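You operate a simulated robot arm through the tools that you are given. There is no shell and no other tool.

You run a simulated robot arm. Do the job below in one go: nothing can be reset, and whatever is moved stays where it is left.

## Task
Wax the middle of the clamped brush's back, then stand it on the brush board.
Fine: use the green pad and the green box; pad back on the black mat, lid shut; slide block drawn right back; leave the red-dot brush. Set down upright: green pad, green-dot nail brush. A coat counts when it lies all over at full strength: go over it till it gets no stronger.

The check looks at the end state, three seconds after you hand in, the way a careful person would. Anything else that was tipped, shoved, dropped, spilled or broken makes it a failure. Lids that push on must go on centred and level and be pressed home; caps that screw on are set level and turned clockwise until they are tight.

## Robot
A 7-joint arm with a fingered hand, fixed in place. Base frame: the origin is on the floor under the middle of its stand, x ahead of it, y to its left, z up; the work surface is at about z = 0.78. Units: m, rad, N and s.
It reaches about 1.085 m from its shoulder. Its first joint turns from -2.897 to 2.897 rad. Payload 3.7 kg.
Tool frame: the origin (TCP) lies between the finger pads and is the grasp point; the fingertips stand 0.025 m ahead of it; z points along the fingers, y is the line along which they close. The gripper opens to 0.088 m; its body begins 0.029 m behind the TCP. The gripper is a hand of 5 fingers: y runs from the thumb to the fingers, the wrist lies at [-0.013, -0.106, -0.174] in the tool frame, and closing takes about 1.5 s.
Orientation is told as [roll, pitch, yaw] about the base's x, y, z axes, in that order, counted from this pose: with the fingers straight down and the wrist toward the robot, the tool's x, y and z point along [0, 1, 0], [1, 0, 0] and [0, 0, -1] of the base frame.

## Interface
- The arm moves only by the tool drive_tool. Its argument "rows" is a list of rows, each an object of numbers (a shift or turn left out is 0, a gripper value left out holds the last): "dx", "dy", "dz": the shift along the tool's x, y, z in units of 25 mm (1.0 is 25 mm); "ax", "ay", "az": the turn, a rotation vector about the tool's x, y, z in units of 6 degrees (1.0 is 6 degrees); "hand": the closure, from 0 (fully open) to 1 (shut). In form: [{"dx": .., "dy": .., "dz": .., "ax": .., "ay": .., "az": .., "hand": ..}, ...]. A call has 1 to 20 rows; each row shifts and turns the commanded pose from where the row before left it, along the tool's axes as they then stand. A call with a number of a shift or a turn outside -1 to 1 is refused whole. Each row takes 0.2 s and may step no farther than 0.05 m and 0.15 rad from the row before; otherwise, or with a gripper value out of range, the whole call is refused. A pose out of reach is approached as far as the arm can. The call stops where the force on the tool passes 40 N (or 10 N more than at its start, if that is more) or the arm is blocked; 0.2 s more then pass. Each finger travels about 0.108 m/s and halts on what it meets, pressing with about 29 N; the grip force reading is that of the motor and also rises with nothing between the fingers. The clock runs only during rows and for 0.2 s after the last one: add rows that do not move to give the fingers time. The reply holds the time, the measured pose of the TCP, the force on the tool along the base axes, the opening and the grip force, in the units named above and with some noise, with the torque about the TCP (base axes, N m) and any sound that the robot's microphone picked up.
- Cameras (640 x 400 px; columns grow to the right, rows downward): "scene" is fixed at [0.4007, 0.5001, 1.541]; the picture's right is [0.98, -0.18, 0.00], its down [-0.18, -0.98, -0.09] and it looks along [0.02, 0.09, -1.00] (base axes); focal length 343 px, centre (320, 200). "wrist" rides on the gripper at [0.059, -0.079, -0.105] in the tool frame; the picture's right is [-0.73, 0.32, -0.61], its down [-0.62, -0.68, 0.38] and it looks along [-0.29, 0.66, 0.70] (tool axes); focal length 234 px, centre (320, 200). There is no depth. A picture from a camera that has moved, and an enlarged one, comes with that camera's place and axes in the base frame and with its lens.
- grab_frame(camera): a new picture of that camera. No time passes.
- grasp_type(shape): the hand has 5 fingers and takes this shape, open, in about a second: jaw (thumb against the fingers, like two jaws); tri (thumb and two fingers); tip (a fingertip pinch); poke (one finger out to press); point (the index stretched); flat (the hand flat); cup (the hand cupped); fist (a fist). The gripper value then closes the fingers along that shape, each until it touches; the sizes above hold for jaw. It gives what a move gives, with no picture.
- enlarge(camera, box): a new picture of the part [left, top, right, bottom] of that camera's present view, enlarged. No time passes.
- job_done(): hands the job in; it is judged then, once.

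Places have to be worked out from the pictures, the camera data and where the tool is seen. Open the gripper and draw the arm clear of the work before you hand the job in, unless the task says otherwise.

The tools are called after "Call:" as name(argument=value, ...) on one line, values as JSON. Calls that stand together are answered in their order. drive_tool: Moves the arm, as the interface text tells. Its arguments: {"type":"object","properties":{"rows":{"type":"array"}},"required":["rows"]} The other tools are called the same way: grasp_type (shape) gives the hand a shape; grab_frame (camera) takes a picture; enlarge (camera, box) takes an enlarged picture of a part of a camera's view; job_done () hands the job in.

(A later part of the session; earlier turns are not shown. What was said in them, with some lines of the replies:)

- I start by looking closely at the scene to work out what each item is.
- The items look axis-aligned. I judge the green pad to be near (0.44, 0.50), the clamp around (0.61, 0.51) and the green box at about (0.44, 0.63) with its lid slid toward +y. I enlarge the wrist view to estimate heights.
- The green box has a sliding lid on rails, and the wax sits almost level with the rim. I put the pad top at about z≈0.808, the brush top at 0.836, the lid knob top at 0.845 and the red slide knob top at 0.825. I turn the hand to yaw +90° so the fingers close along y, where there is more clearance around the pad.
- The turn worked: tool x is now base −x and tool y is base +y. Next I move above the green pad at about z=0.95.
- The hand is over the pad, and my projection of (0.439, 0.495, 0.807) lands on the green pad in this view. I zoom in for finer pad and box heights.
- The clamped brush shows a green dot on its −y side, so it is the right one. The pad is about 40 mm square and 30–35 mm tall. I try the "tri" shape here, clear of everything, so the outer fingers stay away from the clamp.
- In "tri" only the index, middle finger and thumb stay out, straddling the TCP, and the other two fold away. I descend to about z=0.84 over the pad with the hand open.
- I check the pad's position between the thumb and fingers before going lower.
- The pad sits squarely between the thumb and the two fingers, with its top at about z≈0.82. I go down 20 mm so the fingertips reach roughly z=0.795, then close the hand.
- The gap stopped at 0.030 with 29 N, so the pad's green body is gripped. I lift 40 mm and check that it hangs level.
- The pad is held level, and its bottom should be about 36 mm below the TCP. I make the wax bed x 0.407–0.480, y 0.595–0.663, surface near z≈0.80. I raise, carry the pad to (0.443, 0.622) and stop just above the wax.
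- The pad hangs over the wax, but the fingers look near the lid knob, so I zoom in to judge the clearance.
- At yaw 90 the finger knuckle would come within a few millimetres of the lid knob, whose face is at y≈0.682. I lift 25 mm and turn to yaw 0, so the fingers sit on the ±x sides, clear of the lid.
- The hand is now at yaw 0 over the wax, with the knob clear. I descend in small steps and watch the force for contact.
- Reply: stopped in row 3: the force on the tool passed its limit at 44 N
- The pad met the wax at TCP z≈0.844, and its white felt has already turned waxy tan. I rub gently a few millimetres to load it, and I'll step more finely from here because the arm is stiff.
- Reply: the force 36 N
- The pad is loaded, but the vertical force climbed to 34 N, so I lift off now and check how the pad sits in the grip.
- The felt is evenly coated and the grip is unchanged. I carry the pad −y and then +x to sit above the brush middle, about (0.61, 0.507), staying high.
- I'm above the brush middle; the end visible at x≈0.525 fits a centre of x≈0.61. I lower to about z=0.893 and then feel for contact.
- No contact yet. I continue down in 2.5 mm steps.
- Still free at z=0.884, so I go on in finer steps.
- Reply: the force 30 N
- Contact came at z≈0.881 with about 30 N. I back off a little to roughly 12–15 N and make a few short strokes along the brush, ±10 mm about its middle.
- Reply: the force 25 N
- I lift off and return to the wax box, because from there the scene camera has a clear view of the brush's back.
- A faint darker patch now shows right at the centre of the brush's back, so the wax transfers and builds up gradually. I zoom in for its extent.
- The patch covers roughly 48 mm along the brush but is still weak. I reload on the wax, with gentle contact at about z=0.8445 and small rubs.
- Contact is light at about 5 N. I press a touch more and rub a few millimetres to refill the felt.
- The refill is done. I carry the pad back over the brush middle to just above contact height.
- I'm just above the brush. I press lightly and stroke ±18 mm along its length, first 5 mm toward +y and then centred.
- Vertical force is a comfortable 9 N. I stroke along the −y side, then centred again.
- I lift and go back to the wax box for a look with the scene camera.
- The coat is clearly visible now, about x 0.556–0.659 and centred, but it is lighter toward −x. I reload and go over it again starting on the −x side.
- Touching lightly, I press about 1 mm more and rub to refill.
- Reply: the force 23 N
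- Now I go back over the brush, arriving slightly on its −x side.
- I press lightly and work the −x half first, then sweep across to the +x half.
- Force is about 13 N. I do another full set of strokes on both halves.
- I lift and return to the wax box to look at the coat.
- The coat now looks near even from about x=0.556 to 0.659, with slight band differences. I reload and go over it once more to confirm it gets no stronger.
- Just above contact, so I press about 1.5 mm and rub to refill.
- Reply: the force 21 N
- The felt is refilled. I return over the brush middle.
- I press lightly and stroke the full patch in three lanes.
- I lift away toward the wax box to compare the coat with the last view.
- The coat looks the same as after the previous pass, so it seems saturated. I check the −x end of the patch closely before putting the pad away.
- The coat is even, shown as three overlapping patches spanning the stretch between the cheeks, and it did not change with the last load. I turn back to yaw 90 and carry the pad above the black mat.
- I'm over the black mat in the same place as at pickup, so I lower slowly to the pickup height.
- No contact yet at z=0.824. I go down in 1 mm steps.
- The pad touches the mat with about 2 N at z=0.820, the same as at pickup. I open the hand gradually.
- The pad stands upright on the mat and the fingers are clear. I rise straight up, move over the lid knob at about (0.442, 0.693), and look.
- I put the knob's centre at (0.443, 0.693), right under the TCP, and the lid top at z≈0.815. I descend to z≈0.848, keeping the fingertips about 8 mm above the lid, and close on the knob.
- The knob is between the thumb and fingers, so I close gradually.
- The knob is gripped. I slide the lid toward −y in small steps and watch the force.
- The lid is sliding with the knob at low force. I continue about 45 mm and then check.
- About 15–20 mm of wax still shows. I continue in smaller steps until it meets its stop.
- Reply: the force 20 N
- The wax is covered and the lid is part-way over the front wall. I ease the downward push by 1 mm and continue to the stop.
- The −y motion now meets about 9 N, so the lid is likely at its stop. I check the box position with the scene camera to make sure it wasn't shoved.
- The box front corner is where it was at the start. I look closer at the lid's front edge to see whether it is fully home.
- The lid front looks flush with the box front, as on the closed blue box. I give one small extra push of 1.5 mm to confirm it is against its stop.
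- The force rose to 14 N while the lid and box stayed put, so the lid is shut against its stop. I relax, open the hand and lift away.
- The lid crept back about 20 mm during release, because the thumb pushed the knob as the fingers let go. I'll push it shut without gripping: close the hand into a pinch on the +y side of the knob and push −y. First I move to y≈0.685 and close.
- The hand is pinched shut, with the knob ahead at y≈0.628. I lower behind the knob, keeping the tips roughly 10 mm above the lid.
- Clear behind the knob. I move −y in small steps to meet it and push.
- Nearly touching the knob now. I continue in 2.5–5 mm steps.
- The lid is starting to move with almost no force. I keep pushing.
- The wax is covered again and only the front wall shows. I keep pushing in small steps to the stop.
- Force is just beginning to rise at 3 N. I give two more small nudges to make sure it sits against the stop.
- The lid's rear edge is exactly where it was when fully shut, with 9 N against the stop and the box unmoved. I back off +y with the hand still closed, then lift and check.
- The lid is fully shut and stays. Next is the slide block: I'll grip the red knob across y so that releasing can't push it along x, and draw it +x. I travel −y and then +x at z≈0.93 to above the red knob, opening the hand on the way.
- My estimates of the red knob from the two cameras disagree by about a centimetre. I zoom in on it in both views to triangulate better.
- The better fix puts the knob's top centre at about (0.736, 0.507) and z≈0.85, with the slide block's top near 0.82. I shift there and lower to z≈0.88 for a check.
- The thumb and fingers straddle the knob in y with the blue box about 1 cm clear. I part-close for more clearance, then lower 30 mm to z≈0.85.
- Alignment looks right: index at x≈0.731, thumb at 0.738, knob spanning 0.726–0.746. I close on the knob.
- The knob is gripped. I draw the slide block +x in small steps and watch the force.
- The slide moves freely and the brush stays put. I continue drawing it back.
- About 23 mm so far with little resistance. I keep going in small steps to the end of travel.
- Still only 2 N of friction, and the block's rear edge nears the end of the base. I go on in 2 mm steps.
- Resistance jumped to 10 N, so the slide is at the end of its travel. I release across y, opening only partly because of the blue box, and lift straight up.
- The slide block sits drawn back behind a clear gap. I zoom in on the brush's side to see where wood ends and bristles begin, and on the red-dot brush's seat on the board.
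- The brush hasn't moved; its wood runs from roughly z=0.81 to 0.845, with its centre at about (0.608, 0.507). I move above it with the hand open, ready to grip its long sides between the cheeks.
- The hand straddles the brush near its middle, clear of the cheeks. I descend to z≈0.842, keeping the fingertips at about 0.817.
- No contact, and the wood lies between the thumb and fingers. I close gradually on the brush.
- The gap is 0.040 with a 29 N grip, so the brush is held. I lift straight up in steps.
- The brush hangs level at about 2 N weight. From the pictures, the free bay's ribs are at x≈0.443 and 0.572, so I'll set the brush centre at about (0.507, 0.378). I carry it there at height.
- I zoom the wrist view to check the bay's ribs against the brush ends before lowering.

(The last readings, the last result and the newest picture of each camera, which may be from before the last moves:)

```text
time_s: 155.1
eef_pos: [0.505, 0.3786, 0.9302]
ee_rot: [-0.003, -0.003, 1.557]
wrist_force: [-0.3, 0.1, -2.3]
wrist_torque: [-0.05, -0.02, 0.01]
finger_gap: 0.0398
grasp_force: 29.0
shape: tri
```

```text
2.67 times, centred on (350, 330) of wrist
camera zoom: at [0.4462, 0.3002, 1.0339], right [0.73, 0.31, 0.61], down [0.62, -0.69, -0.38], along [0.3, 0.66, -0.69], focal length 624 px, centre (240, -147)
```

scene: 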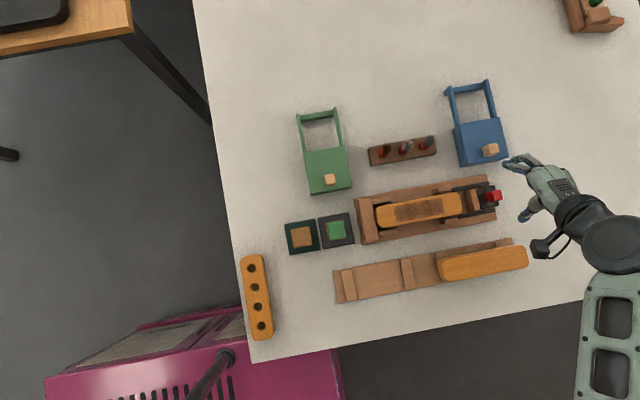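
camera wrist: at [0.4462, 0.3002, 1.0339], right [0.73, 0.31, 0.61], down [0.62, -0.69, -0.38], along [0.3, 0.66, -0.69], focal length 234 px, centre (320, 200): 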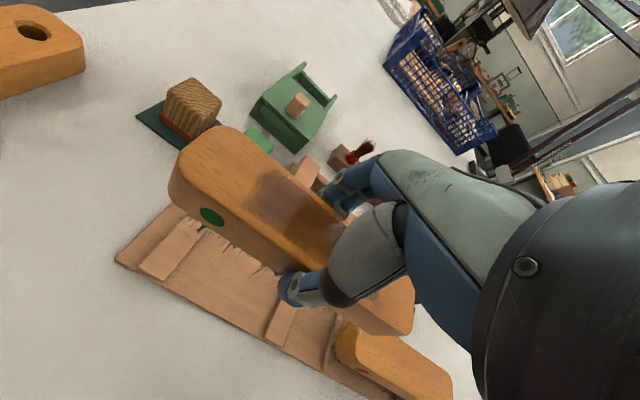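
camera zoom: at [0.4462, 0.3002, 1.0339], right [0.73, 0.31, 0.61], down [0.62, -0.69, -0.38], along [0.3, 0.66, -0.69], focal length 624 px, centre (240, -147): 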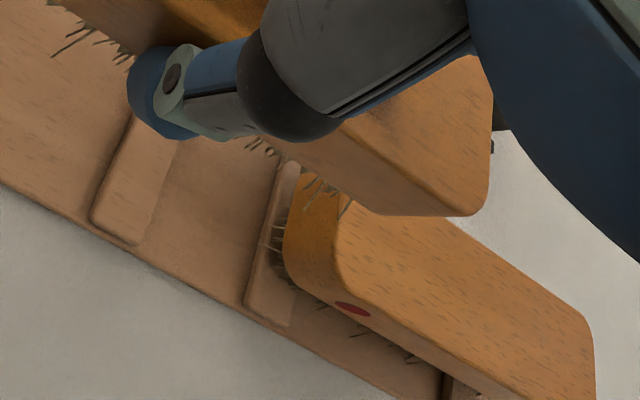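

The ribs appear at x≈0.43–0.453 and 0.558–0.578, so the bay centre is about 0.506, and the board's y-centre is about 0.377. I nudge 2 mm each way and lower to about z=0.855.

Call:
drive_tool(rows=[{"dx": 0.07, "dy": -0.06}, {"dz": 0.8}, {"dz": 0.8}, {"dz": 0.8}, {"dz": 0.5}, {}])

Call:
grab_frame(camera="wrist")

Call:
enlarge(camera="wrist", box=[130, 110, 450, 400])

Call:
enlarge(camera="scene", box=[310, 200, 540, 340])

```text
time_s: 156.5
eef_pos: [0.5054, 0.3783, 0.8577]
ee_rot: [-0.004, -0.006, 1.558]
wrist_force: [-0.2, -0.5, -1.6]
wrist_torque: [-0.01, 0.0, 0.03]
finger_gap: 0.0397
grasp_force: 29.2
shape: tri
```

```text
taken
camera wrist: at [0.4447, 0.2987, 0.9612], right [0.73, 0.31, 0.61], down [0.62, -0.69, -0.38], along [0.3, 0.66, -0.69], focal length 234 px, centre (320, 200)
```

wrist: 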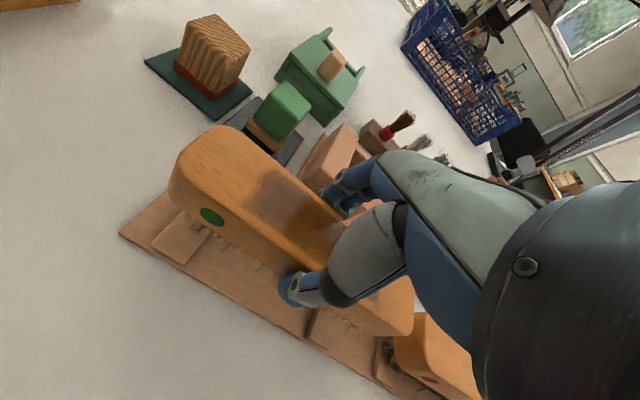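

```text
1.38 times, centred on (290, 255) of wrist
camera zoom: at [0.4447, 0.2987, 0.9612], right [0.73, 0.31, 0.61], down [0.62, -0.69, -0.38], along [0.3, 0.66, -0.69], focal length 323 px, centre (361, 124)
```

zoom: 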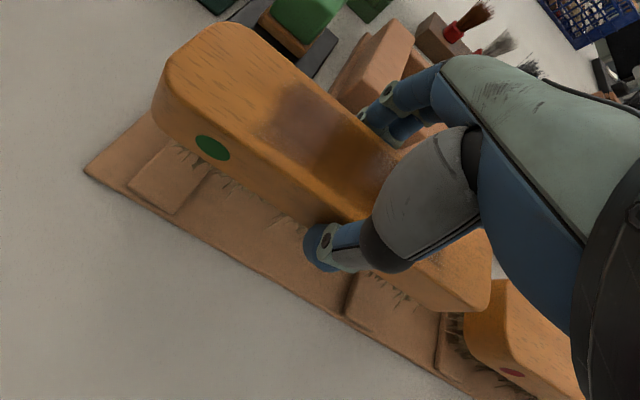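

```text
2.78 times, centred on (425, 270) of scene
camera zoom: at [0.4007, 0.5001, 1.541], right [0.98, -0.18, 0.0], down [-0.18, -0.98, -0.09], along [0.02, 0.09, -1.0], focal length 955 px, centre (28, 5)
```

zoom: 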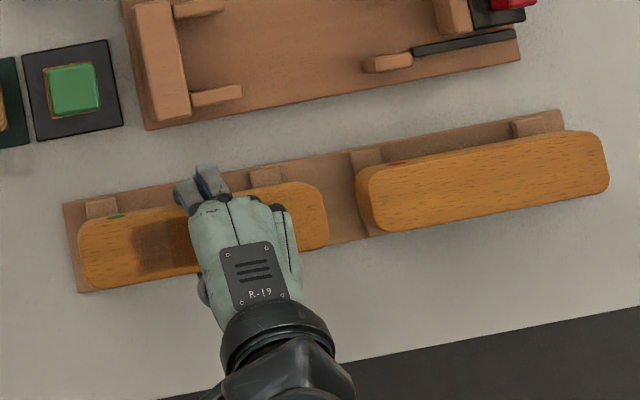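

The brush lines up with the board and with the red-dot brush's y. I lower in small steps, watching for contact.

Call:
drive_tool(rows=[{"dz": 0.12}, {"dz": 0.12}, {"dz": 0.12}, {"dz": 0.08}, {}])

```text
time_s: 157.7
eef_pos: [0.5045, 0.3785, 0.8466]
ee_rot: [-0.004, -0.004, 1.558]
wrist_force: [-0.3, -0.8, -2.6]
wrist_torque: [0.0, -0.01, 0.0]
finger_gap: 0.0395
grasp_force: 28.5
shape: tri
```

No contact yet at 0.8466. I continue in 2 mm steps.

Call:
drive_tool(rows=[{"dz": 0.08}, {"dz": 0.08}, {"dz": 0.08}, {}])

Call:
enlarge(camera="wrist", box=[130, 110, 450, 400])

```text
time_s: 158.7
eef_pos: [0.5048, 0.378, 0.8402]
ee_rot: [-0.003, -0.006, 1.559]
wrist_force: [-0.8, 0.5, 3.4]
wrist_torque: [-0.04, 0.03, 0.01]
finger_gap: 0.0393
grasp_force: 29.3
shape: tri
```

```text
1.38 times, centred on (290, 255) of wrist
camera zoom: at [0.4446, 0.2987, 0.9448], right [0.73, 0.31, 0.61], down [0.62, -0.69, -0.38], along [0.3, 0.66, -0.69], focal length 323 px, centre (361, 124)
```

zoom: 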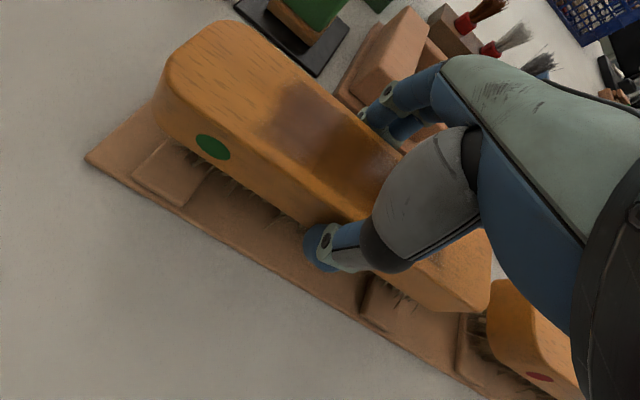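

Contact: the load went from −2.6 to +3.4 N with almost no torque, so the brush sits level on both ribs. I open the hand gradually.

Call:
drive_tool(rows=[{"hand": 0.7}, {"hand": 0.55}, {"hand": 0.45}, {"hand": 0.35}, {"hand": 0.2}, {"hand": 0.0}, {}, {}, {}])

Call:
enlarge(camera="wrist", box=[130, 110, 450, 400])

Call:
enlarge(camera="scene", box=[310, 200, 540, 340])

```text
time_s: 160.7
eef_pos: [0.5047, 0.3785, 0.8404]
ee_rot: [-0.005, -0.006, 1.558]
wrist_force: [-0.3, 0.5, 0.5]
wrist_torque: [-0.01, -0.02, 0.03]
finger_gap: 0.0874
grasp_force: 0.0
shape: tri
```

```text
1.38 times, centred on (290, 255) of wrist
camera zoom: at [0.4447, 0.2987, 0.9446], right [0.73, 0.31, 0.61], down [0.62, -0.69, -0.38], along [0.3, 0.66, -0.69], focal length 323 px, centre (361, 124)
```

zoom: 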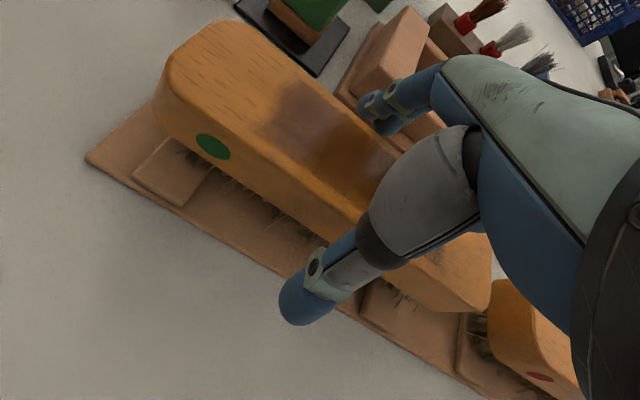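

```text
2.78 times, centred on (425, 270) of scene
camera zoom: at [0.4007, 0.5001, 1.541], right [0.98, -0.18, 0.0], down [-0.18, -0.98, -0.09], along [0.02, 0.09, -1.0], focal length 955 px, centre (28, 5)
```

zoom: 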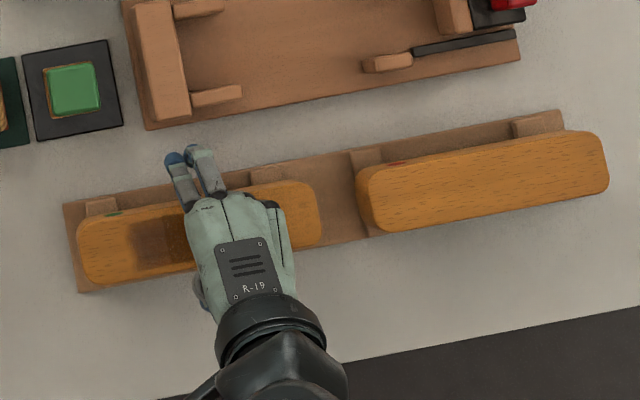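

The brush stands level across both ribs and the fingers are clear. I lift straight up away from it.

Call:
drive_tool(rows=[{"dz": -0.4}, {"dz": -0.8}, {"dz": -0.9}, {"dz": -0.9}, {"dz": -0.9}, {"dz": -0.9}, {"dz": -0.9}, {}])

Call:
grab_frame(camera="wrist")

Call:
grab_frame(camera="scene")

```text
time_s: 162.5
eef_pos: [0.5036, 0.3783, 0.9829]
ee_rot: [-0.005, -0.005, 1.558]
wrist_force: [-0.8, 0.6, 0.7]
wrist_torque: [0.0, 0.03, -0.02]
finger_gap: 0.0876
grasp_force: 0.0
shape: tri
```

```text
taken
camera wrist: at [0.4446, 0.2981, 1.0873], right [0.73, 0.31, 0.61], down [0.62, -0.69, -0.38], along [0.3, 0.66, -0.69], focal length 234 px, centre (320, 200)
```

wrist: 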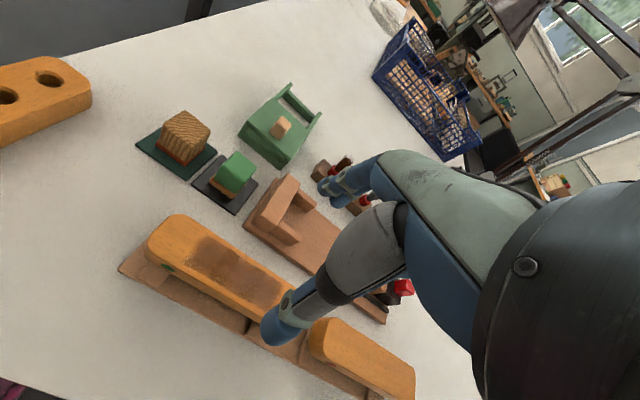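

```text
taken
```

scene: 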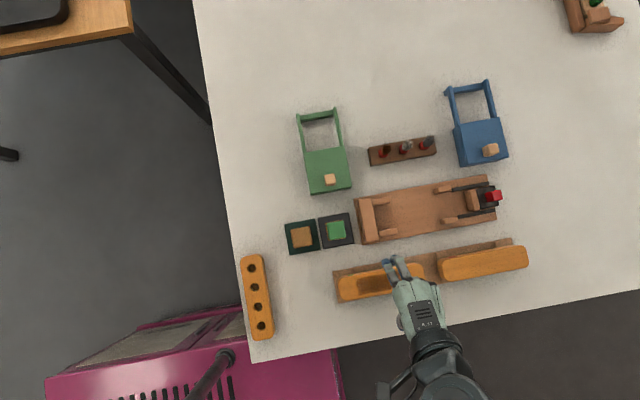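

The brush is on the board. I draw the arm up and back toward −y so the scene camera sees everything unobstructed.

Call:
drive_tool(rows=[{"dz": -0.95}, {"dz": -0.95}, {"dz": -0.95}, {"dz": -0.95}, {"dy": -0.95}, {"dy": -0.95}, {"dy": -0.95}, {"dy": -0.95}, {"dy": -0.95}, {"dy": -0.95}, {}])

Call:
grab_frame(camera="scene")

Call:
enlarge(camera="scene", box=[325, 230, 535, 310])

Call:
enlarge(camera="scene", box=[280, 100, 370, 260])

Call:
enlarge(camera="scene", box=[350, 165, 510, 255])

```text
time_s: 164.9
eef_pos: [0.503, 0.2343, 1.0779]
ee_rot: [-0.003, -0.004, 1.561]
wrist_force: [0.0, -0.1, -0.1]
wrist_torque: [-0.01, -0.01, -0.01]
finger_gap: 0.0875
grasp_force: 0.1
shape: tri
```

```text
taken
```

scene: 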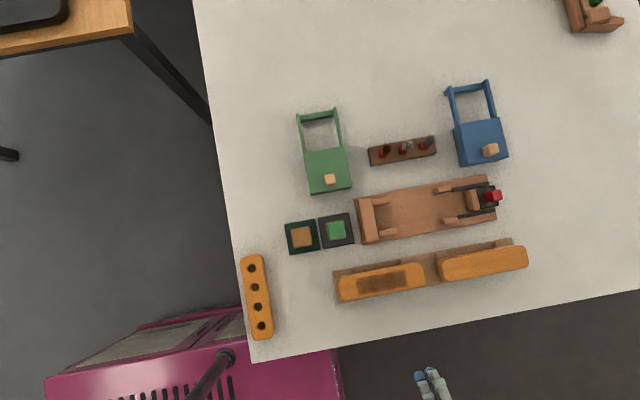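

```text
3.05 times, centred on (430, 270) of scene
camera zoom: at [0.4007, 0.5001, 1.541], right [0.98, -0.18, 0.0], down [-0.18, -0.98, -0.09], along [0.02, 0.09, -1.0], focal length 1046 px, centre (-15, -13)
```

zoom: 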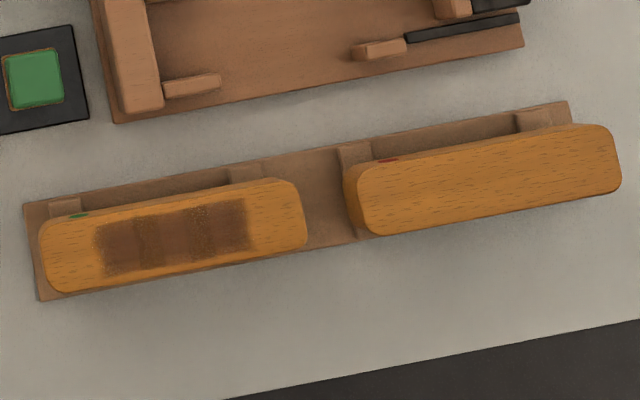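

```text
2.50 times, centred on (325, 180) of scene
camera zoom: at [0.4007, 0.5001, 1.541], right [0.98, -0.18, 0.0], down [-0.18, -0.98, -0.09], along [0.02, 0.09, -1.0], focal length 858 px, centre (308, 250)
```

zoom: 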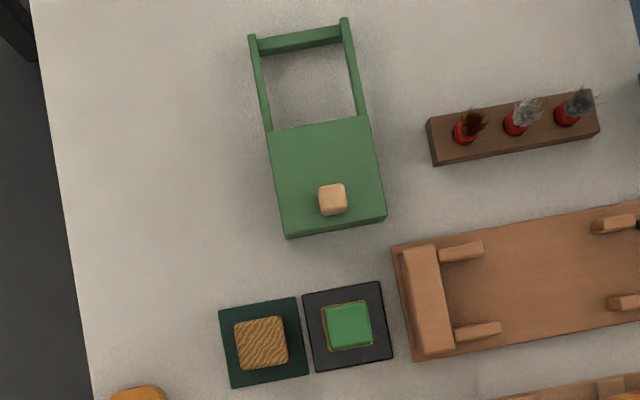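

```text
4.00 times, centred on (430, 210) of scene
camera zoom: at [0.4007, 0.5001, 1.541], right [0.98, -0.18, 0.0], down [-0.18, -0.98, -0.09], along [0.02, 0.09, -1.0], focal length 1372 px, centre (-120, 160)
```

zoom: 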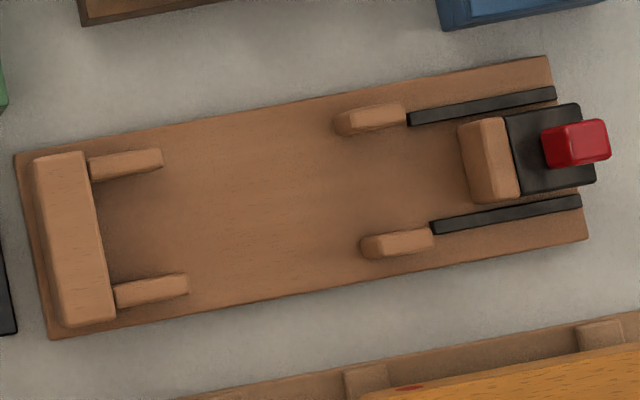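

The brush stands on both ribs beside the untouched red-dot brush, the pad is upright on the black mat, and the slide is fully back. I take one last close look at the lid and the pad.

Call:
enlarge(camera="scene", box=[290, 140, 360, 200])

Call:
enlarge(camera="scene", box=[310, 205, 360, 255])

Call:
enlarge(camera="scene", box=[330, 255, 440, 310])

Call:
grab_frame(camera="wrist")

```text
6.67 times, centred on (325, 170) of scene
camera zoom: at [0.4007, 0.5001, 1.541], right [0.98, -0.18, 0.0], down [-0.18, -0.98, -0.09], along [0.02, 0.09, -1.0], focal length 2287 px, centre (287, 400)
```

zoom: 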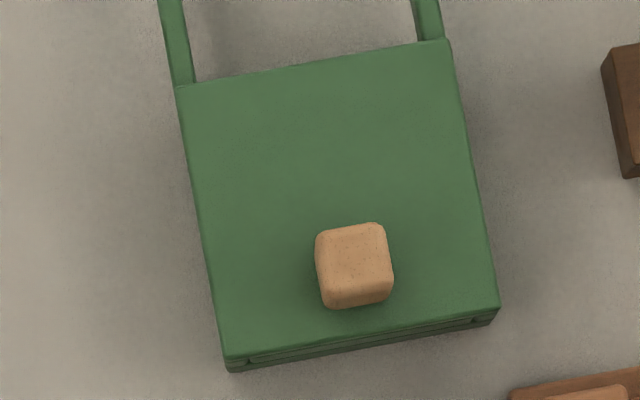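

```text
8.00 times, centred on (335, 230) of scene
camera zoom: at [0.4007, 0.5001, 1.541], right [0.98, -0.18, 0.0], down [-0.18, -0.98, -0.09], along [0.02, 0.09, -1.0], focal length 2745 px, centre (200, -40)
```

zoom: 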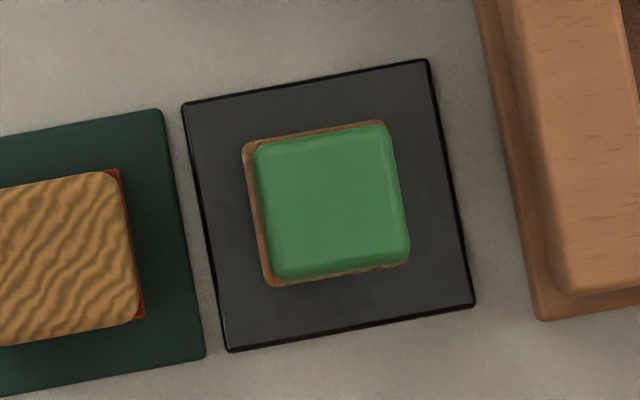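

```text
5.82 times, centred on (385, 282) of scene
camera zoom: at [0.4007, 0.5001, 1.541], right [0.98, -0.18, 0.0], down [-0.18, -0.98, -0.09], along [0.02, 0.09, -1.0], focal length 1996 px, centre (-58, -280)
```

zoom: 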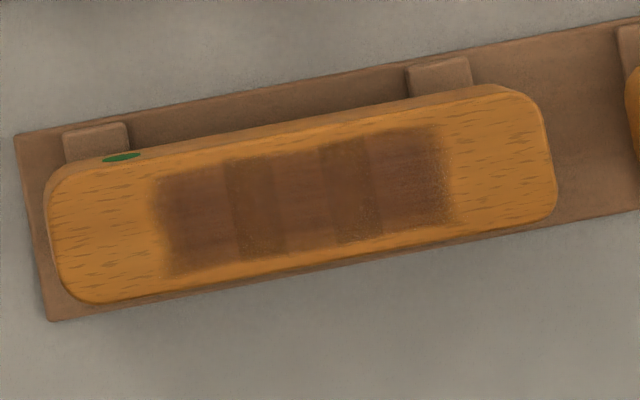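

```text
taken
camera wrist: at [0.4426, 0.1542, 1.1815], right [0.73, 0.31, 0.61], down [0.62, -0.69, -0.38], along [0.3, 0.66, -0.69], focal length 234 px, centre (320, 200)
```

wrist: 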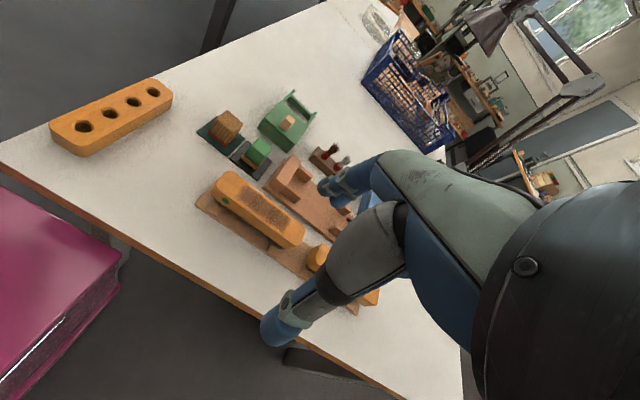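

All conditions look met: the lid is shut flush, the pad is upright on its mat, the slide is right back and the coat is even. The brush stands on its board, and the hand is open and clear. I hand the job in.

Call:
job_done()

```text
The job is handed in.
```

The job is handed in. The middle of the green-dot brush's back is waxed, and the brush stands upright across both ribs in the free bay of the brush board.

- **Wax coat:** it covers about 100 mm of the back (x ≈ 0.556–0.659), roughly the stretch between the clamp's cheeks. It was built up over four loads from the green box, and the last one made no visible difference. I judged "the middle" by eye, as no marking was visible.
- **Green pad:** it is back upright on the black mat.
- **Green box:** the lid is shut against its stop. It slid back about 20 mm when I first let go of the knob, so I pushed it shut again; the last picture shows it flush. The box did not visibly move.
- **Slide block:** it is drawn back until it met firm resistance, and it stayed there after release.
- **Everything else:** the red-dot brush was left untouched. In the last pictures nothing else looks tipped or moved, and the arm is clear with the hand open.
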